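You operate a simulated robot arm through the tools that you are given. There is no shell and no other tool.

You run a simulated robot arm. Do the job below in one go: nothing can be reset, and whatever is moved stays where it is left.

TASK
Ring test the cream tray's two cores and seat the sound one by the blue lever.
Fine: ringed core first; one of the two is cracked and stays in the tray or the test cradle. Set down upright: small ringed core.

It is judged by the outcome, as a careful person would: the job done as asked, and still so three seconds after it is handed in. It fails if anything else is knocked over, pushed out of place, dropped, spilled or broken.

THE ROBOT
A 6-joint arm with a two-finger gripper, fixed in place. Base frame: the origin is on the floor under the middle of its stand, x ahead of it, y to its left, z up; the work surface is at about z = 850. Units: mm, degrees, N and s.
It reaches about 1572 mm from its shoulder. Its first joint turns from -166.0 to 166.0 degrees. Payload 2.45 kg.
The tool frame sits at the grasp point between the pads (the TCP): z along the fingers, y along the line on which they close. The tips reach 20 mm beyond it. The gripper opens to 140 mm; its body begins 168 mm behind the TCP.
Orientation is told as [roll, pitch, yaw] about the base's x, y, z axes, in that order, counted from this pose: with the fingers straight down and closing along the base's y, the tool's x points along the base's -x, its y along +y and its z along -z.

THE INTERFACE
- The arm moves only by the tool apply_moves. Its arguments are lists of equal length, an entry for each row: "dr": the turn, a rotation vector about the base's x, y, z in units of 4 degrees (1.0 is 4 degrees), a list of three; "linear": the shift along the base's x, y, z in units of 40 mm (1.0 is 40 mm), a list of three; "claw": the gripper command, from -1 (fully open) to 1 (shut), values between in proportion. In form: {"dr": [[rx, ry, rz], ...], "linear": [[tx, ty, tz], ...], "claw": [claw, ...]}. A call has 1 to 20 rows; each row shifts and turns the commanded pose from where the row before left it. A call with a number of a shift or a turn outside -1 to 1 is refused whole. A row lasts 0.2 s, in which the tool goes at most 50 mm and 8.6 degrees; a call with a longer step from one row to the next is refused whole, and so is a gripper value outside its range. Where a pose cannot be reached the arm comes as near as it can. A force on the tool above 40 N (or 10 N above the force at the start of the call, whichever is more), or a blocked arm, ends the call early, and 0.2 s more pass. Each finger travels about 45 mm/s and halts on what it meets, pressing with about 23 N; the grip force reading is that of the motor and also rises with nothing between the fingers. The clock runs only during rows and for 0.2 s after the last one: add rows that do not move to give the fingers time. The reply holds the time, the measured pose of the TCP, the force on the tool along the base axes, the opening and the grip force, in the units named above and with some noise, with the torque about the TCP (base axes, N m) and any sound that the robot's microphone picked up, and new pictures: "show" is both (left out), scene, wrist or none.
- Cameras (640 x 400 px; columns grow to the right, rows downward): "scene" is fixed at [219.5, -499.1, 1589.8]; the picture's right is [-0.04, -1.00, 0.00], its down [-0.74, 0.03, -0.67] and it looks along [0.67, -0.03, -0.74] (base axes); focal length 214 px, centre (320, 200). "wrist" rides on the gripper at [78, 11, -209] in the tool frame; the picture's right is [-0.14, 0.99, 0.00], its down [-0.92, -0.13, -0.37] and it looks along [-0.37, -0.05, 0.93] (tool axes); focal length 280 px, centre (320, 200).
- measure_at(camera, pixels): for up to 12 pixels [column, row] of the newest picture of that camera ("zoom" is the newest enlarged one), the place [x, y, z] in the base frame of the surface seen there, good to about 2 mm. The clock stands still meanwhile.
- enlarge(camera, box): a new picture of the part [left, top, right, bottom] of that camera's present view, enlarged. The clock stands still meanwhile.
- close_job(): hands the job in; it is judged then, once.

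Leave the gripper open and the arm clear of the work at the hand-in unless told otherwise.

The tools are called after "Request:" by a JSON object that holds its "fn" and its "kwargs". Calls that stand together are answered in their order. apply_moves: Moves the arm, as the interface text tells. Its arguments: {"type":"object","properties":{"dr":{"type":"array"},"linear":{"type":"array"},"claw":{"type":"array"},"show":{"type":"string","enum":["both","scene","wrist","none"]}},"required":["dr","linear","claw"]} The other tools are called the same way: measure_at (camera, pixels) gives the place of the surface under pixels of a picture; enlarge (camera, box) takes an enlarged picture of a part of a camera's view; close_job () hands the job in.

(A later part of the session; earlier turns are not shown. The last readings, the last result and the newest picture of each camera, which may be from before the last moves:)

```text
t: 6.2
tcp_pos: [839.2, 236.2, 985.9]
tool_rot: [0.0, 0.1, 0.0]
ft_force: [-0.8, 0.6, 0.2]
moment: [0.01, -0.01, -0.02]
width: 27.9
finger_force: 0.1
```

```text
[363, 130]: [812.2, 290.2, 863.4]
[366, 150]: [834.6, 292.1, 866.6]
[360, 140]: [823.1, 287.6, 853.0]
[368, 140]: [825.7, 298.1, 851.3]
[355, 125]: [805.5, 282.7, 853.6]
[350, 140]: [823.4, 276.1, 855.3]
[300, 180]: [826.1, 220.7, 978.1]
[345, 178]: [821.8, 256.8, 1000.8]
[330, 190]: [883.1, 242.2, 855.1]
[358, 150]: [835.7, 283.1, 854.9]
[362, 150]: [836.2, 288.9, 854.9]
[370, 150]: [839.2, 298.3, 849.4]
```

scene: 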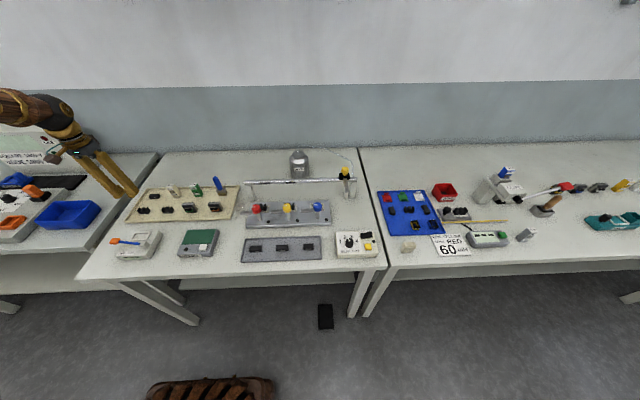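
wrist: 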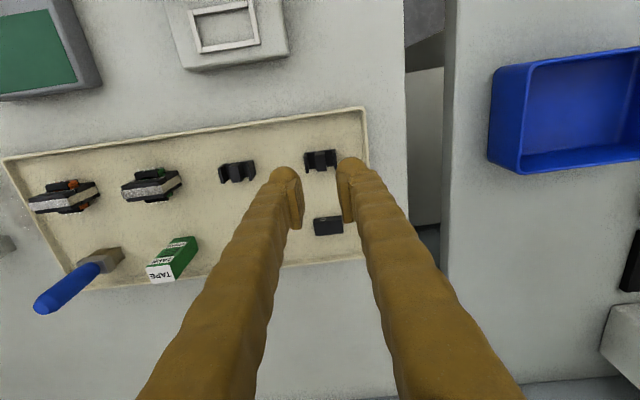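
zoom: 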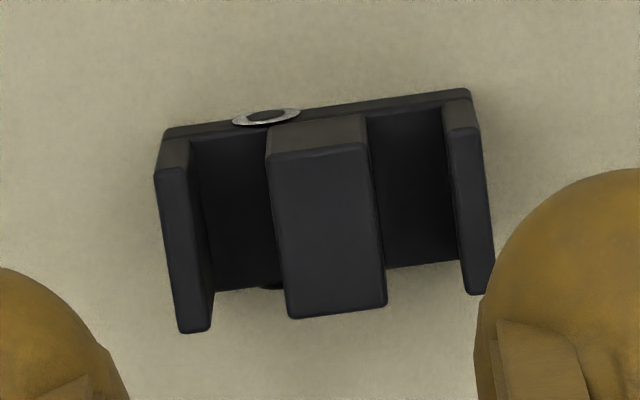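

The core is upright at y 218–254.5, x 830–849. This time I'll open to about 48 mm and go deeper, to TCP z ≈ 877.5, so the tips are just above the tray floor. Then I'll close.

Request:
{"fn": "apply_moves", "kwargs": {"dr": [[0, 0, 0], [0, 0, 0], [0, 0, 0], [0, 0, 0], [0, 0, 0], [0, 0, 0], [0, 0, 0]], "linear": [[0, 0, 0], [0, 0, 0], [0, 0, -0.9], [0, 0, -0.9], [0, 0, -0.5], [0, 0, -0.425], [0, 0, 0]], "claw": [0.3, 0.3, 0.3, 0.3, 0.3, 0.3, 0.3]}}

Request:
{"fn": "enlarge", "kwargs": {"camera": "wrist", "box": [260, 140, 380, 240]}}

```text
t: 7.8
tcp_pos: [838.7, 237.9, 878.9]
tool_rot: [0.0, 0.0, 0.0]
ft_force: [0.2, 0.5, 0.2]
moment: [-0.02, -0.03, -0.01]
width: 48.7
finger_force: 0.0
```

scene: 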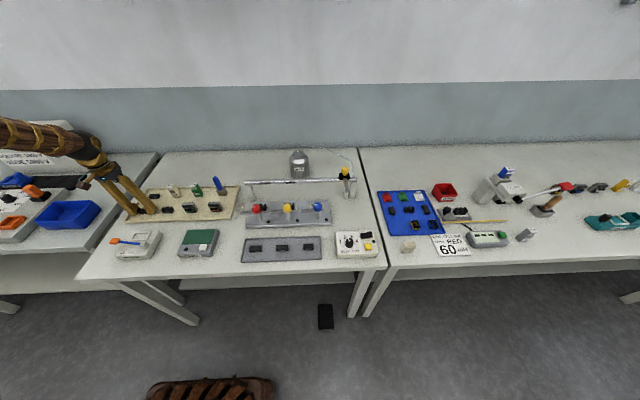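
wrist: 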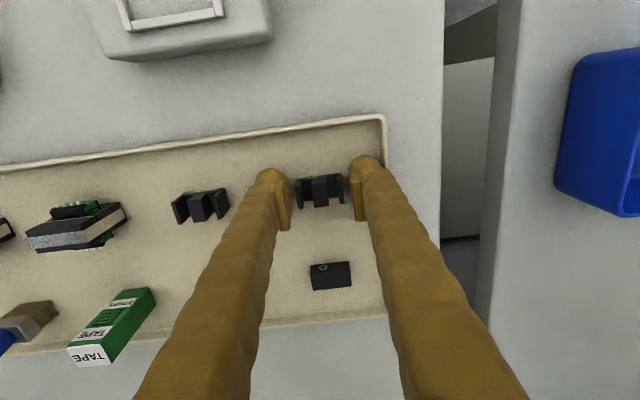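

```text
4.00 times, centred on (320, 190) of wrist
```

zoom: 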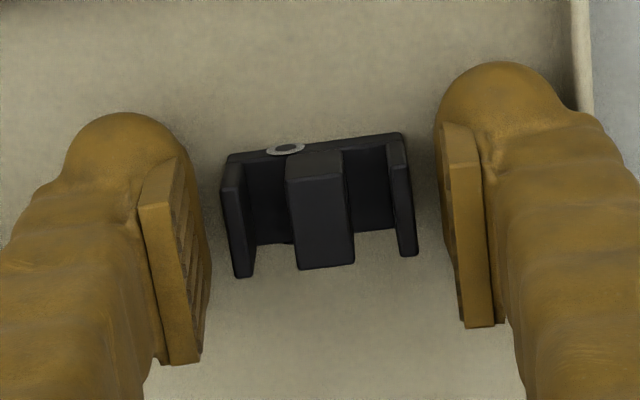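

The fingers sit evenly either side of the core with no contact force. I'll close, then lift a small 8 mm as a test.

Request:
{"fn": "apply_moves", "kwargs": {"dr": [[0, 0, 0], [0, 0, 0], [0, 0, 0], [0, 0, 0], [0, 0, 0], [0, 0, 0], [0, 0, 0]], "linear": [[0, 0, 0], [0, 0, 0], [0, 0, 0], [0, 0, 0], [0, 0, 0.1], [0, 0, 0.1], [0, 0, 0]], "claw": [1, 1, 1, 1, 1, 1, 1]}}

Request:
{"fn": "enlarge", "kwargs": {"camera": "wrist", "box": [260, 140, 380, 240]}}

Request:
{"fn": "enlarge", "kwargs": {"camera": "scene", "box": [105, 180, 175, 230]}}

```text
t: 9.4
tcp_pos: [838.3, 238.9, 886.7]
tool_rot: [0.0, 0.0, 0.0]
ft_force: [0.7, 0.5, -0.7]
moment: [0.01, -0.04, -0.02]
width: 36.8
finger_force: 23.0
```

scene: 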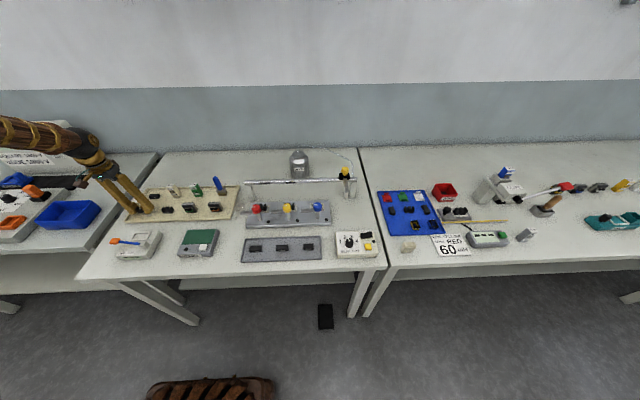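
wrist: 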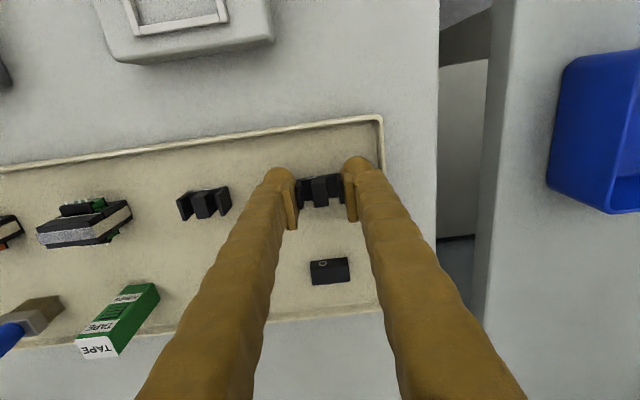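

```text
4.00 times, centred on (320, 190) of wrist
```

zoom: 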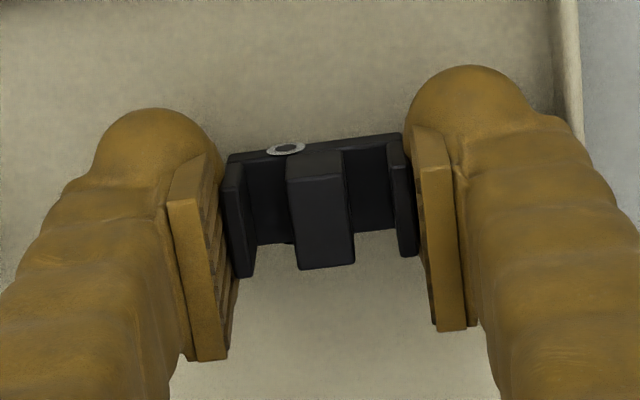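

```text
8.00 times, centred on (140, 205) of scene
```

zoom: 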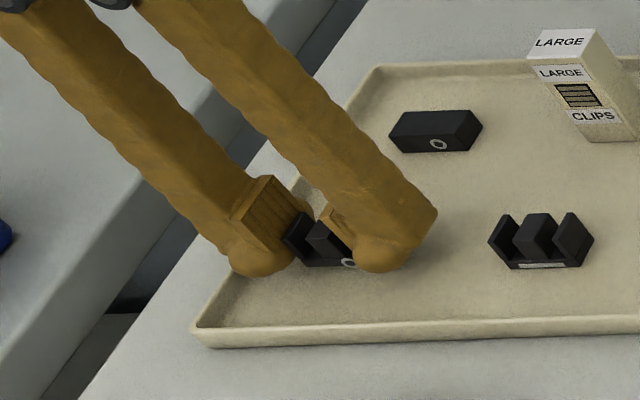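

Request:
{"fn": "measure_at", "kwargs": {"camera": "wrist", "pixels": [[320, 182], [322, 195], [301, 190], [341, 190], [318, 190]]}}

```text
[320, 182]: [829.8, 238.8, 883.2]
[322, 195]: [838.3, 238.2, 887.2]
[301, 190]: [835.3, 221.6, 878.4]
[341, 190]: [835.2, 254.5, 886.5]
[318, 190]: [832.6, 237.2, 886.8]
```

The core came up with the fingers: its top is at 887, now 8 mm higher. I'll keep lifting gently to about z 960 and check again.

Request:
{"fn": "apply_moves", "kwargs": {"dr": [[0, 0, 0], [0, 0, 0], [0, 0, 0], [0, 0, 0], [0, 0, 0], [0, 0, 0]], "linear": [[0, 0, 0.2], [0, 0, 0.4], [0, 0, 0.5], [0, 0, 0.5], [0, 0, 0.3], [0, 0, 0]], "claw": [1, 1, 1, 1, 1, 1]}}

Request:
{"fn": "enlarge", "kwargs": {"camera": "wrist", "box": [260, 140, 380, 240]}}

```text
t: 10.8
tcp_pos: [839.6, 239.3, 962.4]
tool_rot: [0.0, 0.1, 0.0]
ft_force: [-0.2, -0.2, -1.2]
moment: [-0.01, -0.06, 0.0]
width: 36.7
finger_force: 22.4
```

scene: 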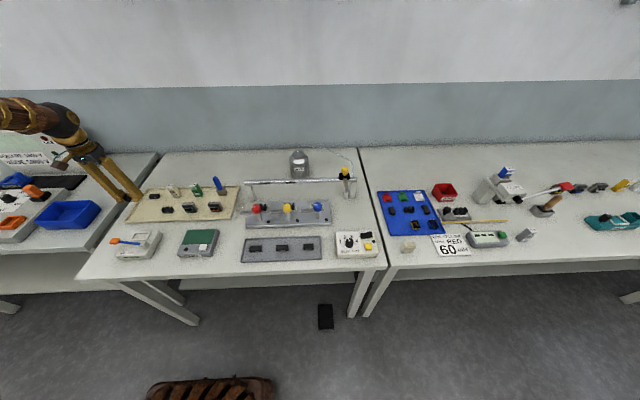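
wrist: 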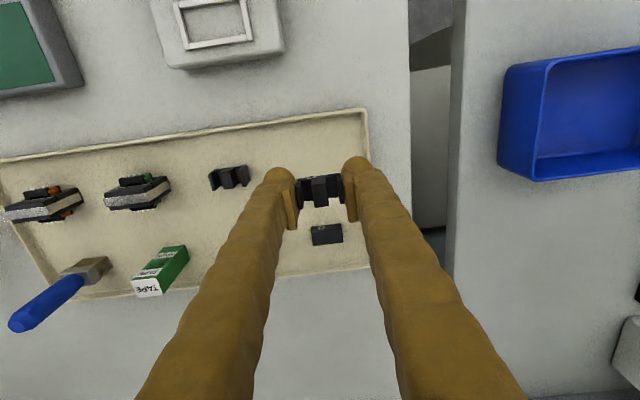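

```text
4.00 times, centred on (320, 190) of wrist
```

zoom: 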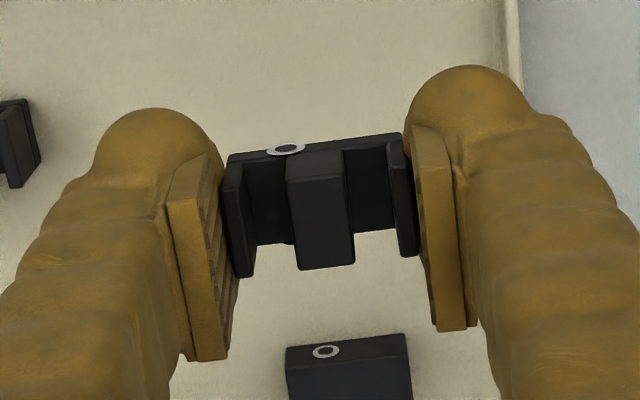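

It's held firmly. I'll measure where the core sits in the tool frame before carrying it.

Request:
{"fn": "measure_at", "kwargs": {"camera": "zoom", "pixels": [[315, 185], [325, 262], [320, 220], [233, 190], [245, 270], [403, 165], [408, 250], [235, 158], [395, 138], [320, 145]]}}

```text
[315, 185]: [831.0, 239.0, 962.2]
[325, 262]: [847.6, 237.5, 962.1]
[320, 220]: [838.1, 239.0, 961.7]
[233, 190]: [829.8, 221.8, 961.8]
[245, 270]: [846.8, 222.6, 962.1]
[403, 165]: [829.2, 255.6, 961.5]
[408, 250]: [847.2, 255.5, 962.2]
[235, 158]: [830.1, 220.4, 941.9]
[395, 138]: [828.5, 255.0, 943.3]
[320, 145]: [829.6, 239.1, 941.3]
```

The core is centred on the TCP and its top is level with it. I'll carry it to above the test cradle, whose centre is about (694, 164.7).

Request:
{"fn": "apply_moves", "kwargs": {"dr": [[0, 0, 0], [0, 0, 0], [0, 0, 0], [0, 0, 0], [0, 0, 0], [0, 0, 0], [0, 0, 0], [0, 0, 0]], "linear": [[-0.3, -0.15, 0.2], [-0.6, -0.31, 0.15], [-0.7, -0.36, 0], [-0.8, -0.4, 0], [-0.7, -0.36, 0], [-0.52, -0.27, 0], [0, 0, 0], [0, 0, 0]], "claw": [1, 1, 1, 1, 1, 1, 1, 1]}}

Request:
{"fn": "enlarge", "kwargs": {"camera": "wrist", "box": [240, 100, 400, 220]}}

Request:
{"fn": "enlarge", "kwargs": {"camera": "scene", "box": [80, 190, 180, 260]}}

```text
t: 12.6
tcp_pos: [691.4, 163.6, 977.6]
tool_rot: [0.0, 0.0, 0.1]
ft_force: [-0.8, -0.4, -0.7]
moment: [-0.01, -0.01, -0.01]
width: 36.5
finger_force: 22.4
```

scene: 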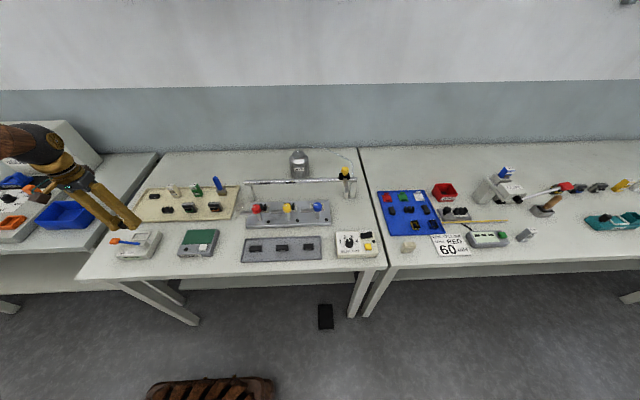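
wrist: 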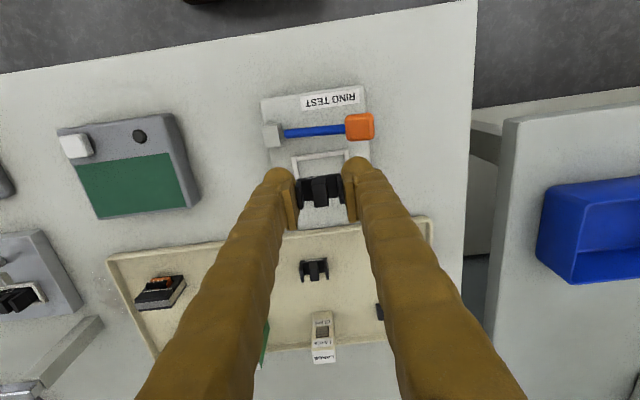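

```text
3.33 times, centred on (320, 160) of wrist
```

zoom: 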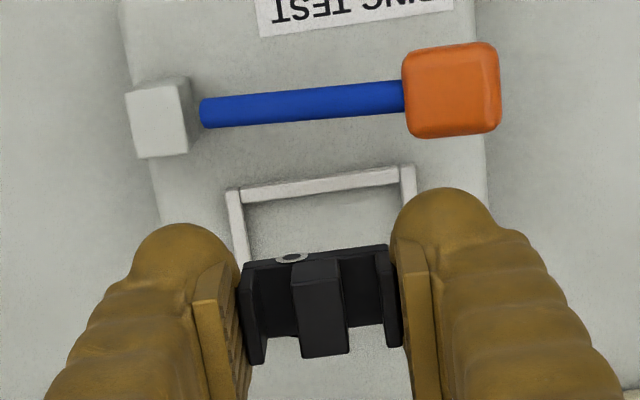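

```text
5.71 times, centred on (130, 225) of scene
```

zoom: 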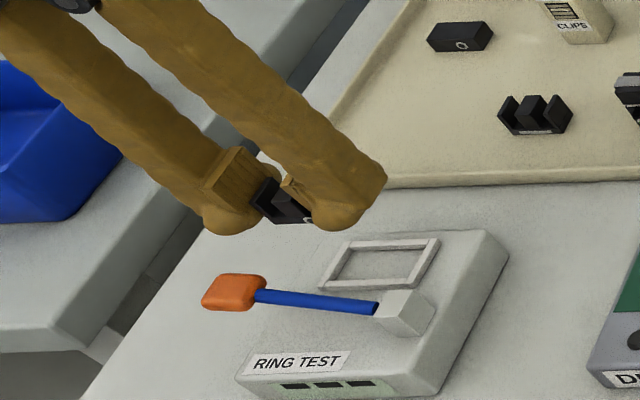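

Request:
{"fn": "measure_at", "kwargs": {"camera": "zoom", "pixels": [[325, 270], [430, 255], [360, 300], [345, 250], [385, 262], [420, 270], [350, 285], [230, 300], [236, 285], [265, 290], [400, 320], [320, 330]]}}

Request:
{"fn": "enlarge", "kwargs": {"camera": "wrist", "box": [240, 100, 400, 220]}}

Request:
{"fn": "measure_at", "kwargs": {"camera": "zoom", "pixels": [[320, 275], [320, 350], [250, 300], [255, 360], [385, 275], [395, 340], [320, 183], [320, 187], [236, 215], [408, 185], [240, 250], [450, 90]]}}

```text
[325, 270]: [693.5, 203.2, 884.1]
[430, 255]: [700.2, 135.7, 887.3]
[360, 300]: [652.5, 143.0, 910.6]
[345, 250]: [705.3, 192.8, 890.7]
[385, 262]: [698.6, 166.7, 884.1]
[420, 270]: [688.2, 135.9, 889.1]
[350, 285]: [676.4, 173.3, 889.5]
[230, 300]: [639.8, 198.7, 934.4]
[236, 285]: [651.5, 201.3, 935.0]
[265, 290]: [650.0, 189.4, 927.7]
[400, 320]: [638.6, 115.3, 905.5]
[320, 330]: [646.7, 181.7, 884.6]
```

```text
3.33 times, centred on (320, 160) of wrist
```

zoom: 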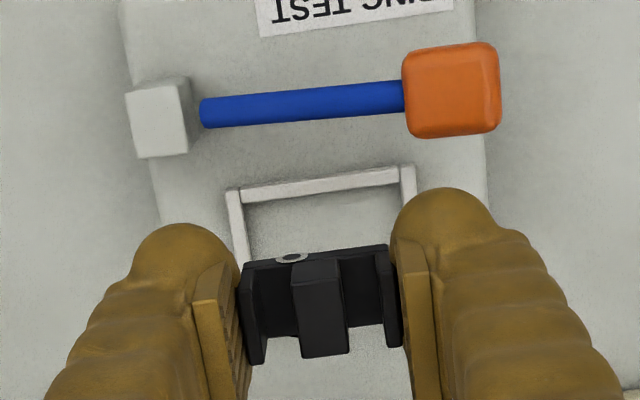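

```text
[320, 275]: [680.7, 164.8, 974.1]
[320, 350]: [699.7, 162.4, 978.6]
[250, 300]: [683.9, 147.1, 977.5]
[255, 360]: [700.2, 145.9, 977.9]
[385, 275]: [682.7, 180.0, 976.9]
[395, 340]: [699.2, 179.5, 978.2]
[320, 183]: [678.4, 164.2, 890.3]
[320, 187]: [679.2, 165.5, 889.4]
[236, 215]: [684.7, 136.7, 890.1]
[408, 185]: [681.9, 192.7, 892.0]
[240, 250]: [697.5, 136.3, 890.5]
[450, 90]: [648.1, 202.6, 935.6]
```

The core centre is at about (691.3, 163.3) and the cradle centre at about (693.8, 164.7). I'll shift by (+2.5, +1.3) and lower until the core is about 2–3 mm above the cradle floor at z 884.5.

Request:
{"fn": "apply_moves", "kwargs": {"dr": [[0, 0, 0], [0, 0, 0], [0, 0, 0], [0, 0, 0], [0, 0, 0], [0, 0, 0]], "linear": [[0.063, 0.033, 0], [0, 0, -0.6], [0, 0, -0.5], [0, 0, -0.3], [0, 0, -0.2], [0, 0, 0]], "claw": [1, 1, 1, 1, 1, 1]}}

Request:
{"fn": "enlarge", "kwargs": {"camera": "wrist", "box": [240, 120, 400, 220]}}

Request:
{"fn": "enlarge", "kwargs": {"camera": "scene", "box": [90, 205, 170, 261]}}

```text
t: 14.0
tcp_pos: [694.9, 165.1, 913.2]
tool_rot: [0.0, 0.0, 0.0]
ft_force: [0.1, 0.3, -0.6]
moment: [-0.02, -0.02, -0.02]
width: 36.6
finger_force: 22.3
```

scene: 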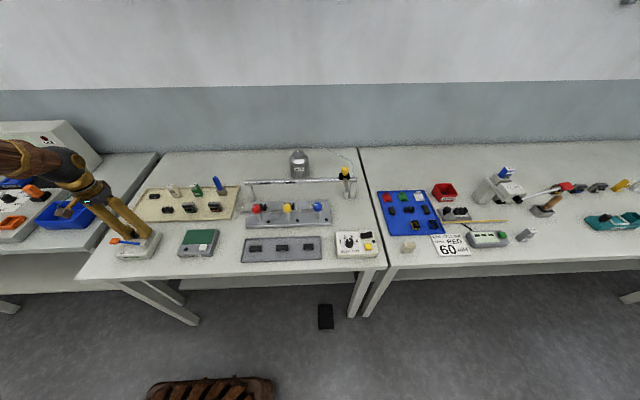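
wrist: 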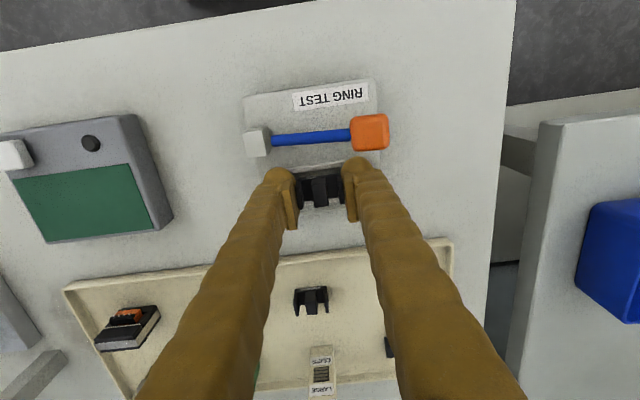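

```text
4.00 times, centred on (320, 170) of wrist
```

zoom: 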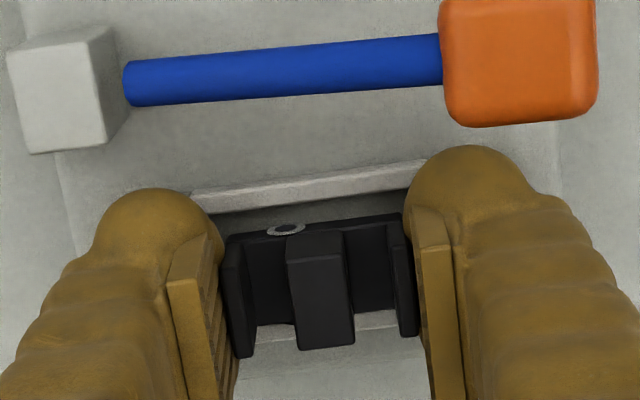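

```text
7.14 times, centred on (130, 233) of scene
```

zoom: 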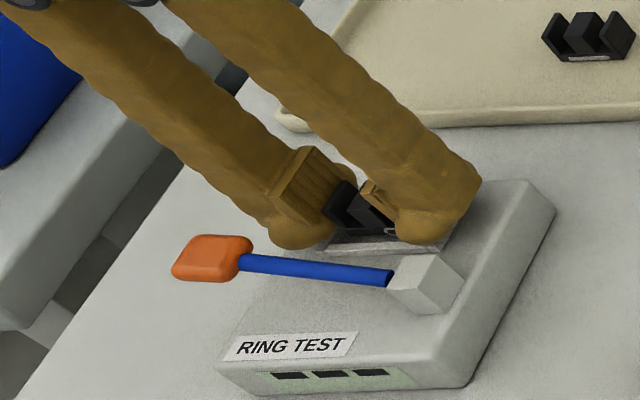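

Request:
{"fn": "measure_at", "kwargs": {"camera": "zoom", "pixels": [[340, 213], [350, 205], [375, 250], [345, 195], [355, 250], [400, 240], [380, 225]]}}

Request:
{"fn": "measure_at", "kwargs": {"camera": "wrist", "pixels": [[320, 182], [322, 195], [320, 202], [301, 190], [341, 188], [340, 202], [310, 170], [330, 166], [309, 206], [337, 203], [325, 208], [335, 208]]}}

```text
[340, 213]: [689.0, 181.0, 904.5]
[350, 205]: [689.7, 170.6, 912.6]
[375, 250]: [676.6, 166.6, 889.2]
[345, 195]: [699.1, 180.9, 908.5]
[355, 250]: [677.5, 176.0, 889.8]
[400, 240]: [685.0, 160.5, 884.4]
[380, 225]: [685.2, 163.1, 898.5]
```

```text
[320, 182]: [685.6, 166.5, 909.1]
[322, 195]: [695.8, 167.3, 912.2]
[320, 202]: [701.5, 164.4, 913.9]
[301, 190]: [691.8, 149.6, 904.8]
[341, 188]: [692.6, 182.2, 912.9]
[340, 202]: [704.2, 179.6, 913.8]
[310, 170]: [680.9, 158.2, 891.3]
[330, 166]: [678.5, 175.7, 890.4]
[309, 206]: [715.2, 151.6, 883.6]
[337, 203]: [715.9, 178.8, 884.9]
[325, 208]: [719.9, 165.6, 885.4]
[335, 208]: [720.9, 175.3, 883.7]
```

The core spans x 685–704 inside the rails. I'll lower 2 mm more, then open gently to about 50 mm.

Request:
{"fn": "apply_moves", "kwargs": {"dr": [[0, 0, 0], [0, 0, 0], [0, 0, 0], [0, 0, 0], [0, 0, 0]], "linear": [[0, 0, -0.05], [0, 0, 0], [0, 0, 0], [0, 0, 0], [0, 0, 0]], "claw": [1, 1, 0.4, 0.28, 0.28], "show": "wrist"}}

Request:
{"fn": "enlarge", "kwargs": {"camera": "wrist", "box": [240, 120, 400, 220]}}

```text
t: 15.2
tcp_pos: [696.3, 164.4, 911.2]
tool_rot: [0.0, 0.1, 0.1]
ft_force: [-0.1, -0.9, -0.4]
moment: [-0.02, 0.04, 0.02]
width: 50.4
finger_force: 0.1
```

wrist: 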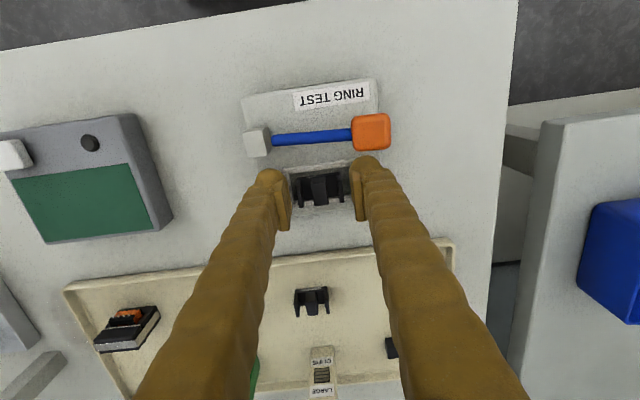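

```text
4.00 times, centred on (320, 170) of wrist
```

zoom: 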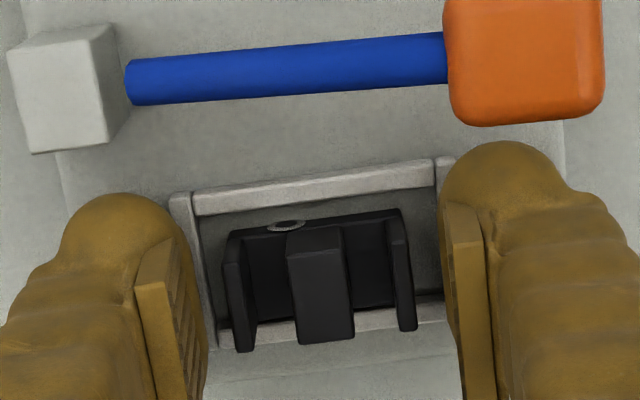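

The ringed core is in the cradle, upright. I'll raise the arm straight up, shut the fingers and move over the orange pad at (649, 205).

Request:
{"fn": "apply_moves", "kwargs": {"dr": [[0, 0, 0], [0, 0, 0], [0, 0, 0], [0, 0, 0], [0, 0, 0], [0, 0, 0], [0, 0, 0], [0, 0, 0]], "linear": [[0, 0, 0.4], [0, 0, 0.9], [0, 0, 0.9], [-0.4, 0.35, 0], [-0.4, 0.35, 0], [-0.4, 0.35, 0], [0, 0, 0], [0, 0, 0]], "claw": [0.28, 0.28, 0.28, 1, 1, 1, 1, 1]}}

Request:
{"fn": "enlarge", "kwargs": {"camera": "scene", "box": [90, 205, 170, 261]}}

Request:
{"fn": "enlarge", "kwargs": {"camera": "wrist", "box": [220, 120, 400, 240]}}

```text
t: 17.0
tcp_pos: [649.0, 206.3, 999.7]
tool_rot: [0.0, -0.1, 0.1]
ft_force: [-0.1, 0.5, 0.0]
moment: [-0.03, 0.0, 0.01]
width: 0.3
finger_force: 22.4
```

scene: 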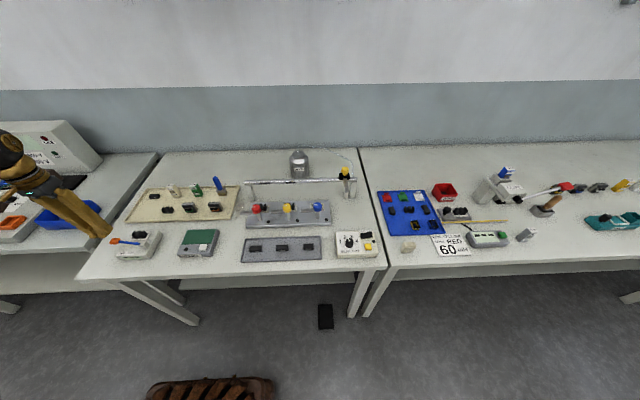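
wrist: 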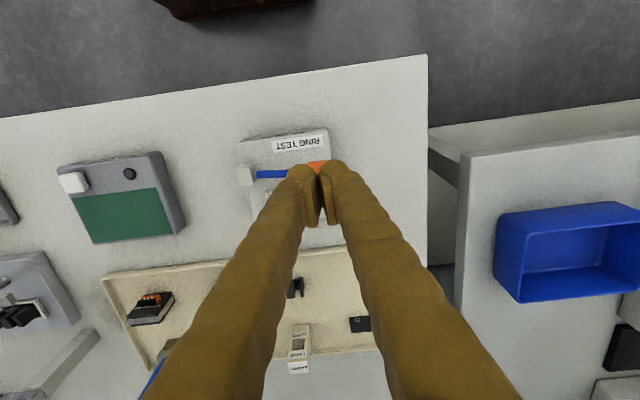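

```text
7.14 times, centred on (130, 233) of scene
```

zoom: 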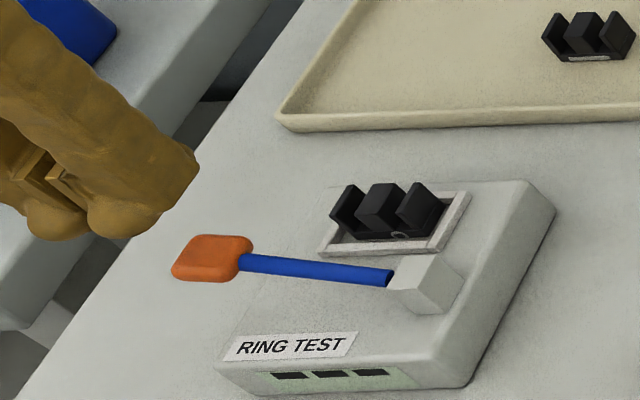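

```text
3.33 times, centred on (310, 180) of wrist
```

zoom: 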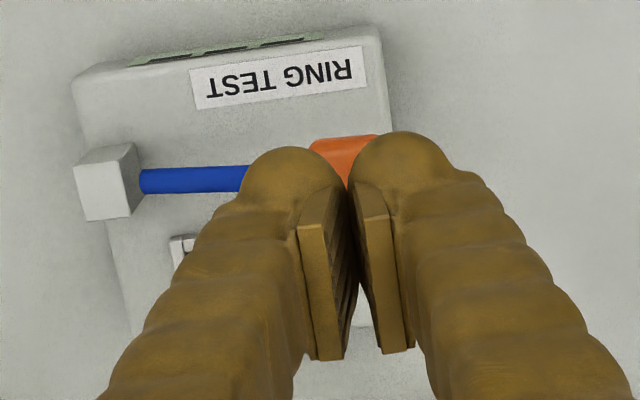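

The core stands upright in the cradle. I'll centre one fingertip over the orange pad by shifting y to about 219 and x to 645. Then I'll press down slowly, watching the force and listening.

Request:
{"fn": "apply_moves", "kwargs": {"dr": [[0, 0, 0], [0, 0, 0], [0, 0, 0], [0, 0, 0], [0, 0, 0], [0, 0, 0], [0, 0, 0]], "linear": [[-0.1, 0.32, -0.4], [0, 0, -0.6], [0, 0, -0.1], [0, 0, -0.1], [0, 0, -0.1], [0, 0, -0.1], [0, 0, 0]], "claw": [1, 1, 1, 1, 1, 1, 1]}}

Request:
{"fn": "enlarge", "kwargs": {"camera": "scene", "box": [90, 205, 170, 261]}}

```text
t: 18.6
tcp_pos: [645.5, 220.5, 942.8]
tool_rot: [0.0, 0.0, 0.0]
ft_force: [-0.7, -0.9, 1.4]
moment: [-0.06, 0.02, -0.02]
width: 0.3
finger_force: 23.5
```

scene: 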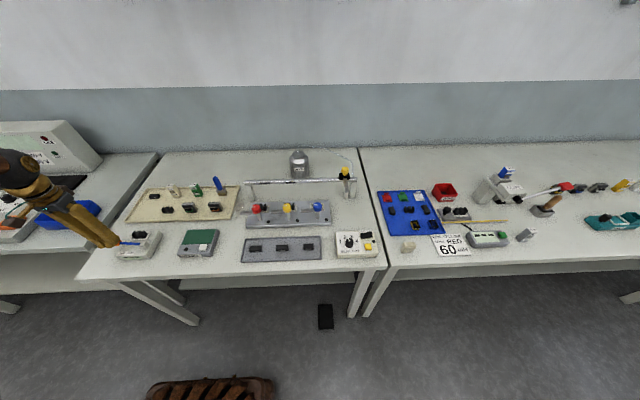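
wrist: 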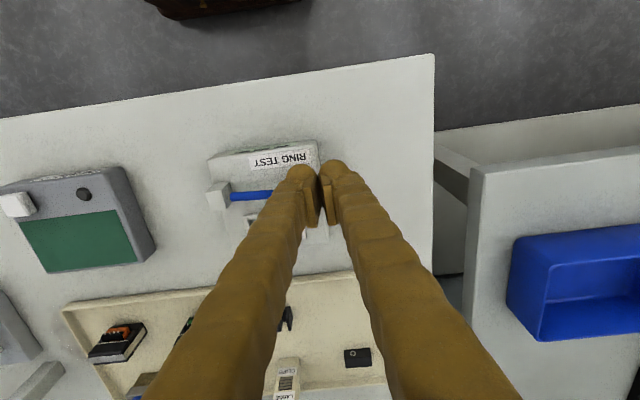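

```text
7.14 times, centred on (130, 233) of scene
```

zoom: 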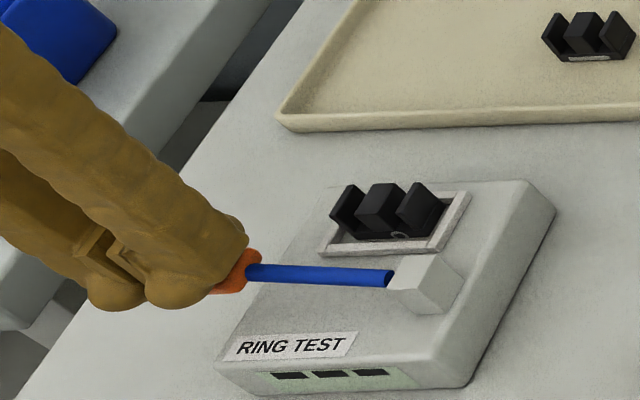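

The lever yields with only about 1.4 N. I'll keep pressing slowly.

Request:
{"fn": "apply_moves", "kwargs": {"dr": [[0, 0, 0], [0, 0, 0], [0, 0, 0], [0, 0, 0], [0, 0, 0]], "linear": [[0, 0, -0.1], [0, 0, -0.1], [0, 0, -0.1], [0, 0, -0.1], [0, 0, 0]], "claw": [1, 1, 1, 1, 1]}}

Request:
{"fn": "enlarge", "kwargs": {"camera": "scene", "box": [90, 205, 170, 261]}}

```text
t: 19.8
tcp_pos: [644.1, 220.4, 927.7]
tool_rot: [0.0, 0.0, 0.0]
ft_force: [-11.2, 4.7, 30.0]
moment: [-0.28, 0.12, -0.12]
width: 0.3
finger_force: 22.9
```

scene: 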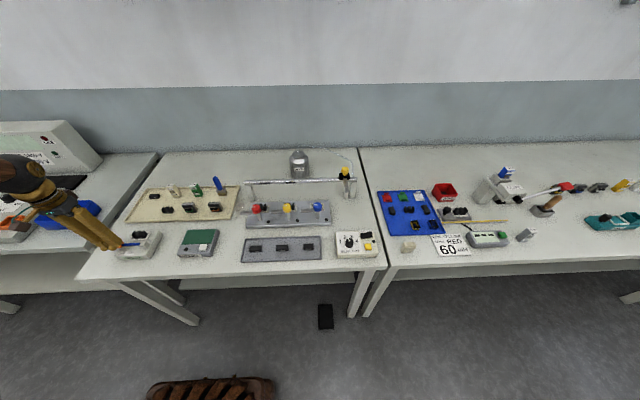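
wrist: 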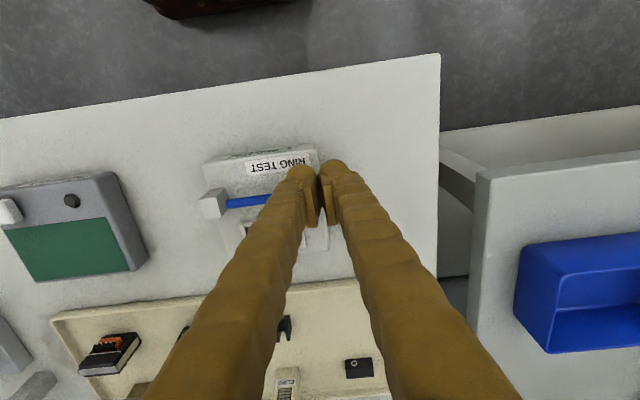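

```text
7.14 times, centred on (130, 233) of scene
```

zoom: 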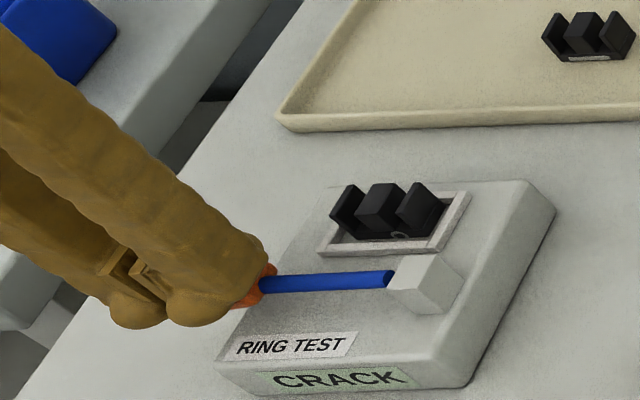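

The display now reads "CRACK" for the ringed core, and the lever is at its stop with about 30 N. I'll let the lever up and look again.

Request:
{"fn": "apply_moves", "kwargs": {"dr": [[0, 0, 0], [0, 0, 0], [0, 0, 0], [0, 0, 0], [0, 0, 0]], "linear": [[0, 0, 0.2], [0, 0, 0.4], [0, 0, 0.6], [0, 0, 0.6], [0, 0, 0]], "claw": [1, 1, 1, 1, 1]}}

Request:
{"fn": "enlarge", "kwargs": {"camera": "scene", "box": [90, 205, 170, 261]}}

```text
t: 21.0
tcp_pos: [644.0, 221.0, 999.5]
tool_rot: [0.1, -0.1, -0.1]
ft_force: [0.0, 0.6, 0.4]
moment: [-0.01, -0.02, -0.02]
width: 0.0
finger_force: 23.0
```

scene: 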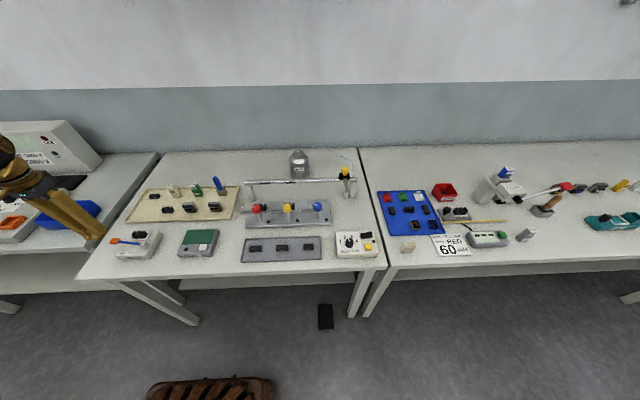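
wrist: 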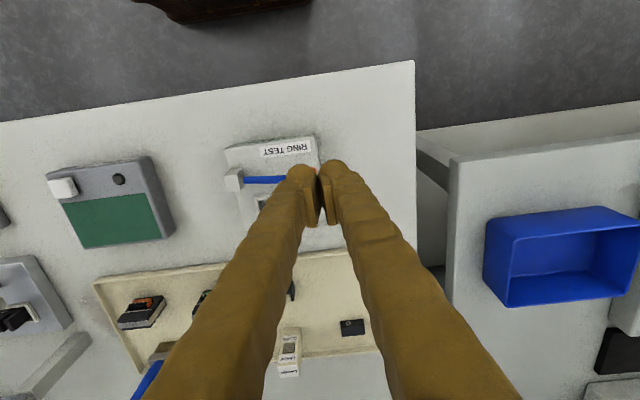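

```text
7.14 times, centred on (130, 233) of scene
```

zoom: 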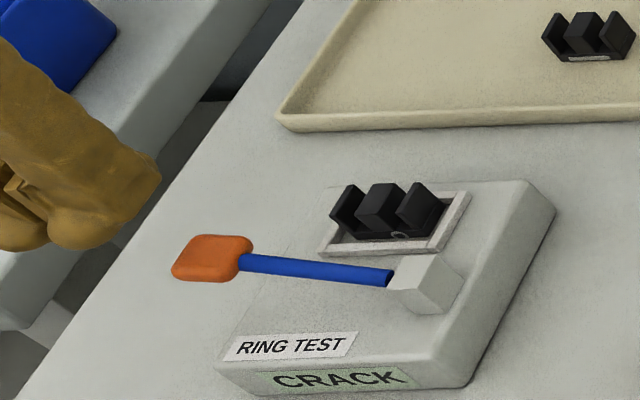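

The result holds and the lever sprang back. The ringed core is cracked, so it goes back upright in its spot in the tray to free the cradle. I'll move back above the cradle with the fingers opened to 50 mm.

Request:
{"fn": "apply_moves", "kwargs": {"dr": [[0, 0, 0], [0, 0, 0], [0, 0, 0], [0, 0, 0], [0, 0, 0], [0, 0, 0]], "linear": [[0.42, -0.47, 0], [0.42, -0.47, 0], [0.42, -0.47, 0], [0, 0, -0.5], [0, 0, -0.5], [0, 0, 0]], "claw": [0.286, 0.286, 0.286, 0.286, 0.286, 0.286], "show": "wrist"}}

Request:
{"fn": "enlarge", "kwargs": {"camera": "wrist", "box": [240, 100, 400, 220]}}

```text
t: 22.4
tcp_pos: [696.0, 164.6, 958.7]
tool_rot: [0.0, 0.0, 0.1]
ft_force: [-0.4, 0.5, 0.6]
moment: [0.01, 0.0, 0.0]
width: 50.1
finger_force: 0.0
```

wrist: 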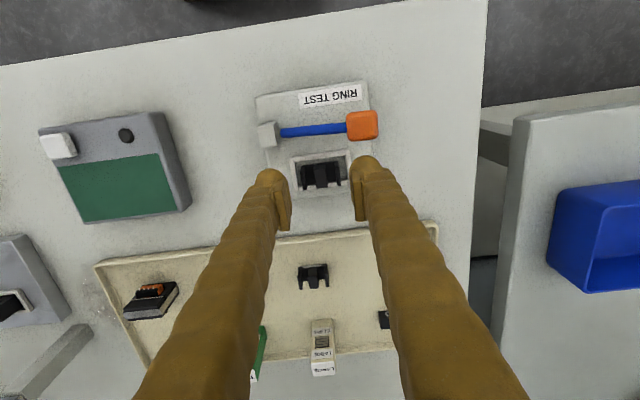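

```text
3.33 times, centred on (320, 160) of wrist
```

zoom: 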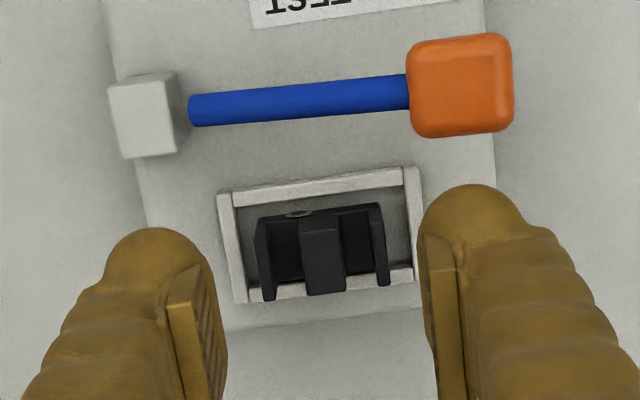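

Request:
{"fn": "measure_at", "kwargs": {"camera": "zoom", "pixels": [[262, 255], [262, 230], [268, 293], [322, 235], [327, 288], [378, 225], [384, 280], [325, 260], [240, 298], [410, 275], [325, 290], [300, 185]]}}

```text
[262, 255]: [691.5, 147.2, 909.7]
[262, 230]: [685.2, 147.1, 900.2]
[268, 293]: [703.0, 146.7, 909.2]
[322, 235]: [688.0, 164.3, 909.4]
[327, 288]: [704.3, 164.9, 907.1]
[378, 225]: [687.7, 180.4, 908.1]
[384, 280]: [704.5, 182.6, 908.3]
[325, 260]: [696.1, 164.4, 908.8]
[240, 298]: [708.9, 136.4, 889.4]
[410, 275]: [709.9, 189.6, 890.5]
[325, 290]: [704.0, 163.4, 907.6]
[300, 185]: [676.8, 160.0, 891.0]
```

The core is at x 685.5–704.5 and y 145.5–182.5, so it lines up with the tool. I'll go down to TCP z ≈ 911, with the tips just above the cradle rails, then close and lift slightly.

Request:
{"fn": "apply_moves", "kwargs": {"dr": [[0, 0, 0], [0, 0, 0], [0, 0, 0], [0, 0, 0], [0, 0, 0], [0, 0, 0], [0, 0, 0], [0, 0, 0], [0, 0, 0], [0, 0, 0], [0, 0, 0]], "linear": [[0, 0, -0.6], [0, 0, -0.4], [0, 0, -0.19], [0, 0, 0], [0, 0, 0], [0, 0, 0], [0, 0, 0], [0, 0, 0], [0, 0, 0.1], [0, 0, 0.15], [0, 0, 0]], "claw": [0.286, 0.286, 0.286, 0.286, 1, 1, 1, 1, 1, 1, 1], "show": "wrist"}}

Request:
{"fn": "enlarge", "kwargs": {"camera": "wrist", "box": [240, 120, 400, 220]}}

Request:
{"fn": "measure_at", "kwargs": {"camera": "wrist", "pixels": [[320, 182], [322, 195], [320, 202], [301, 190], [341, 190]]}}

```text
t: 24.8
tcp_pos: [697.1, 165.2, 921.3]
tool_rot: [0.0, 0.0, 0.0]
ft_force: [-0.4, -0.4, -0.4]
moment: [-0.02, 0.0, 0.02]
width: 36.6
finger_force: 22.8
```

wrist: 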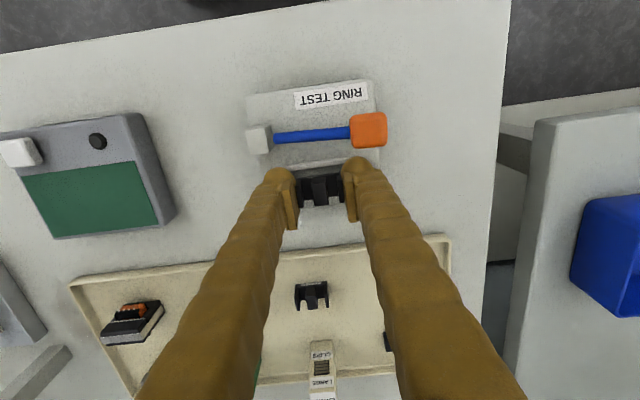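

```text
4.00 times, centred on (320, 170) of wrist
```

zoom: 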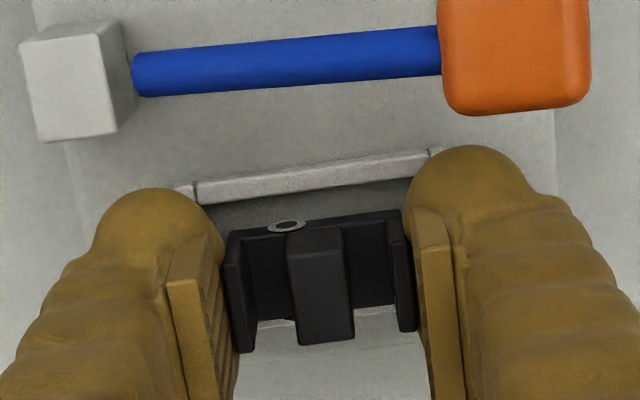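

```text
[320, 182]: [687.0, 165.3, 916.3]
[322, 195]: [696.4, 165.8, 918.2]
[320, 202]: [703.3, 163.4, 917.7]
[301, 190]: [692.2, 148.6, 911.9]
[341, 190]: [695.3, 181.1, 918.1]
```

The core came up with the fingers: top at 918, TCP 921. I'll lift further, then check the hold before carrying.

Request:
{"fn": "apply_moves", "kwargs": {"dr": [[0, 0, 0], [0, 0, 0], [0, 0, 0], [0, 0, 0], [0, 0, 0]], "linear": [[0, 0, 0.2], [0, 0, 0.4], [0, 0, 0.5], [0, 0, 0.4], [0, 0, 0]], "claw": [1, 1, 1, 1, 1], "show": "wrist"}}

Request:
{"fn": "measure_at", "kwargs": {"camera": "wrist", "pixels": [[320, 182], [322, 195], [320, 202], [301, 190], [341, 190]]}}

```text
t: 26.0
tcp_pos: [695.6, 163.2, 982.2]
tool_rot: [0.0, 0.0, -0.1]
ft_force: [0.0, 0.5, -0.6]
moment: [0.0, -0.03, 0.0]
width: 36.9
finger_force: 22.8
```

wrist: 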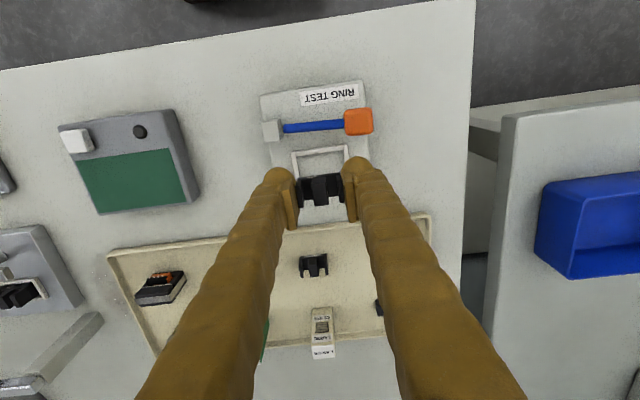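

```text
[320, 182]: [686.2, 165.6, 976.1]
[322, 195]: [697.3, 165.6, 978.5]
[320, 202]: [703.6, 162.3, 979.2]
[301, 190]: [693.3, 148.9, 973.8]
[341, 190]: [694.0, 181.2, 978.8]
```

The hold is good. I'll carry the ringed core back over its old spot in the tray, about (839.5, 235).

Request:
{"fn": "apply_moves", "kwargs": {"dr": [[0, 0, 0], [0, 0, 0], [0, 0, 0], [0, 0, 0], [0, 0, 0], [0, 0, 0], [0, 0, 0], [0, 0, 0], [0, 0, 0]], "linear": [[0.3, 0.15, 0], [0.6, 0.29, 0], [0.75, 0.36, 0], [0.8, 0.39, 0], [0.7, 0.34, 0], [0.46, 0.22, 0], [0, 0, -0.7], [0, 0, -0.7], [0, 0, 0]], "claw": [1, 1, 1, 1, 1, 1, 1, 1, 1]}}

Request:
{"fn": "measure_at", "kwargs": {"camera": "wrist", "pixels": [[320, 182], [322, 195], [320, 202], [301, 190], [341, 190], [365, 150], [330, 230]]}}

Request:
{"fn": "enlarge", "kwargs": {"camera": "scene", "box": [100, 175, 200, 235]}}

```text
t: 28.0
tcp_pos: [839.1, 234.6, 926.4]
tool_rot: [0.0, 0.0, 0.0]
ft_force: [0.2, -0.4, -1.8]
moment: [0.04, 0.01, -0.02]
width: 36.8
finger_force: 23.2
```

scene: 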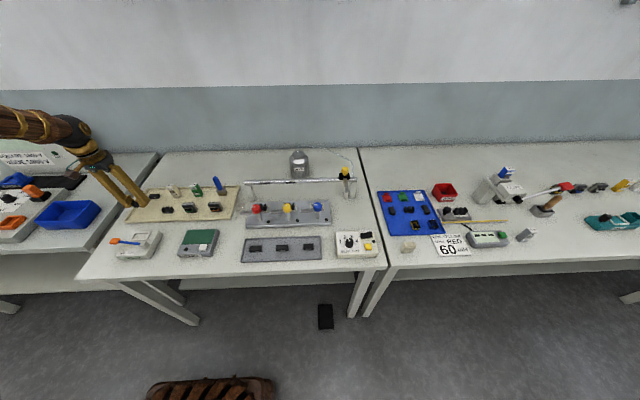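
wrist: 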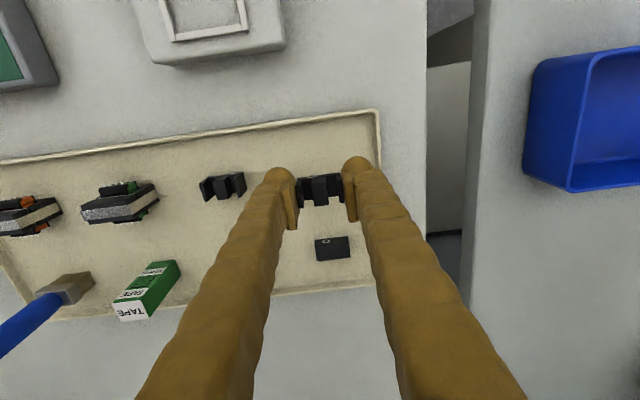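

```text
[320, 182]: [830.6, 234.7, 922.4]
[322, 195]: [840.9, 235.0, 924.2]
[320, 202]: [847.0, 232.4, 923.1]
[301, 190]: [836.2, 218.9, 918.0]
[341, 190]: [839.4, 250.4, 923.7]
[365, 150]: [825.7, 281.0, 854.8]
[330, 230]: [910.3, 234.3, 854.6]
```

```text
6.40 times, centred on (150, 205) of scene
```

zoom: 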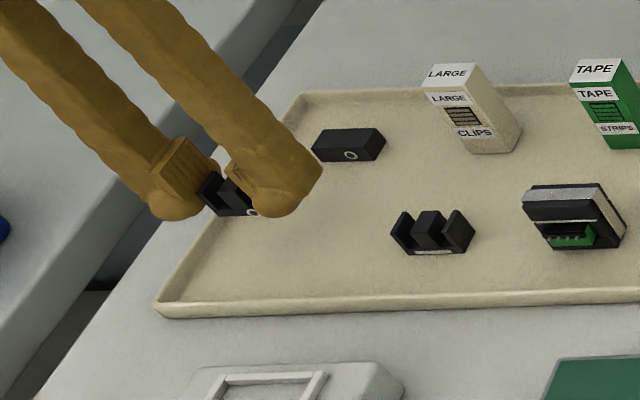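

The core's top is at 924 and its bottom at about 899, over the tray floor at 854.5. I'll lower 44 mm with a slow end, then open to 46 mm.

Request:
{"fn": "apply_moves", "kwargs": {"dr": [[0, 0, 0], [0, 0, 0], [0, 0, 0], [0, 0, 0], [0, 0, 0], [0, 0, 0], [0, 0, 0], [0, 0, 0]], "linear": [[0, 0, -0.6], [0, 0, -0.35], [0, 0, -0.1], [0, 0, -0.04], [0, 0, 0], [0, 0, 0], [0, 0, 0], [0, 0, 0]], "claw": [1, 1, 1, 1, 1, 0.42, 0.343, 0.343], "show": "wrist"}}

Request:
{"fn": "enlarge", "kwargs": {"camera": "wrist", "box": [260, 140, 380, 240]}}

```text
t: 29.8
tcp_pos: [839.2, 232.7, 881.2]
tool_rot: [0.1, 0.0, 0.0]
ft_force: [-0.1, -0.4, -0.4]
moment: [0.0, 0.01, -0.05]
width: 46.3
finger_force: 0.0
```

wrist: 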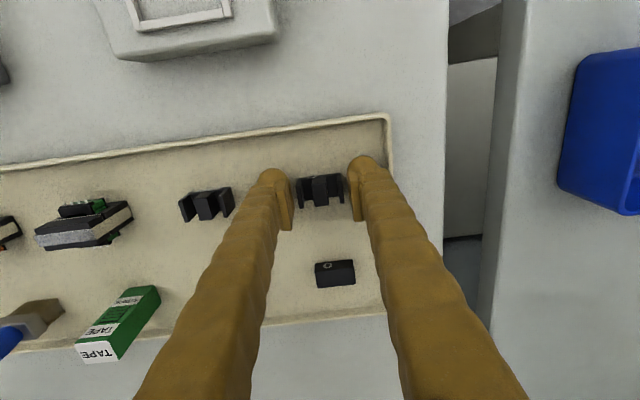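

```text
4.00 times, centred on (320, 190) of wrist
```

zoom: 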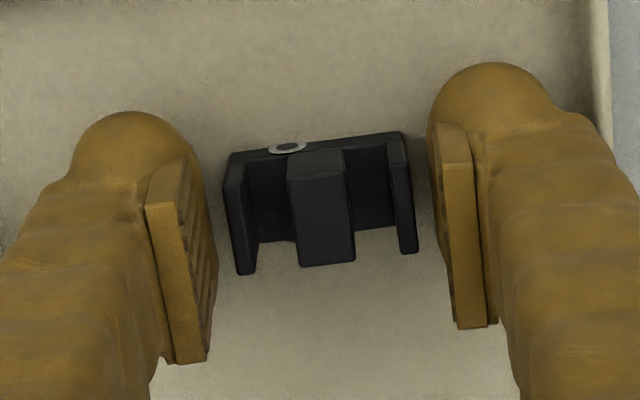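

The ringed core is back in the tray, upright. I'll rise straight up and then move above the bar-marked core, near (839, 135).

Request:
{"fn": "apply_moves", "kwargs": {"dr": [[0, 0, 0], [0, 0, 0], [0, 0, 0], [0, 0, 0], [0, 0, 0], [0, 0, 0], [0, 0, 0], [0, 0, 0]], "linear": [[0, 0, 0.3], [0, 0, 0.7], [0, 0, 0.9], [0, -0.8, 0.1], [0, -0.9, 0], [0, -0.8, 0], [0, 0, 0], [0, 0, 0]], "claw": [0.343, 0.343, 0.343, 0.3, 0.3, 0.3, 0.3, 0.3]}}

Request:
{"fn": "enlarge", "kwargs": {"camera": "wrist", "box": [260, 120, 420, 220]}}

Request:
{"fn": "enlarge", "kwargs": {"camera": "scene", "box": [110, 175, 210, 235]}}

```text
t: 31.6
tcp_pos: [839.8, 132.7, 961.7]
tool_rot: [0.0, -0.1, 0.0]
ft_force: [-0.6, 0.3, -0.1]
moment: [0.01, 0.02, 0.02]
width: 49.2
finger_force: 0.0
```

scene: 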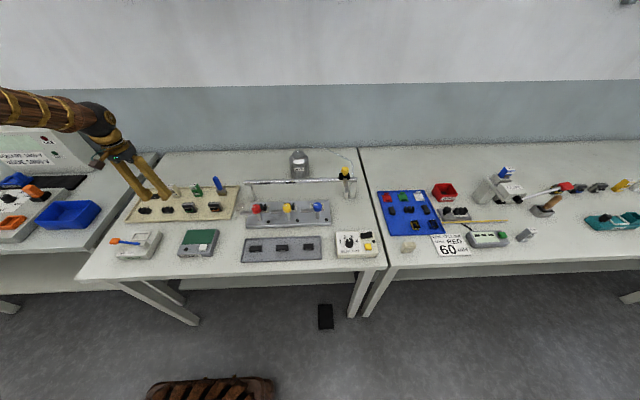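
wrist: 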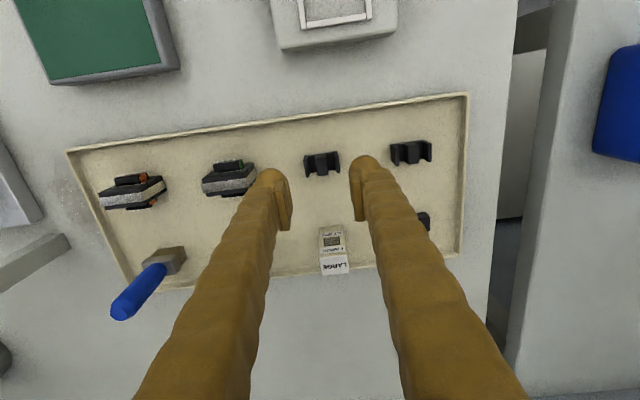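

```text
4.00 times, centred on (340, 170) of wrist
```

zoom: 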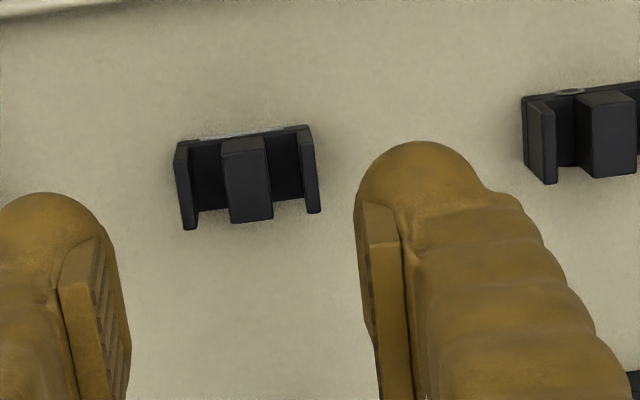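

```text
6.40 times, centred on (160, 205) of scene
```

zoom: 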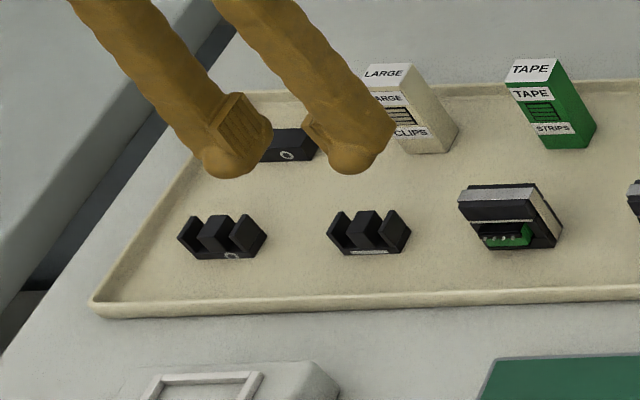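

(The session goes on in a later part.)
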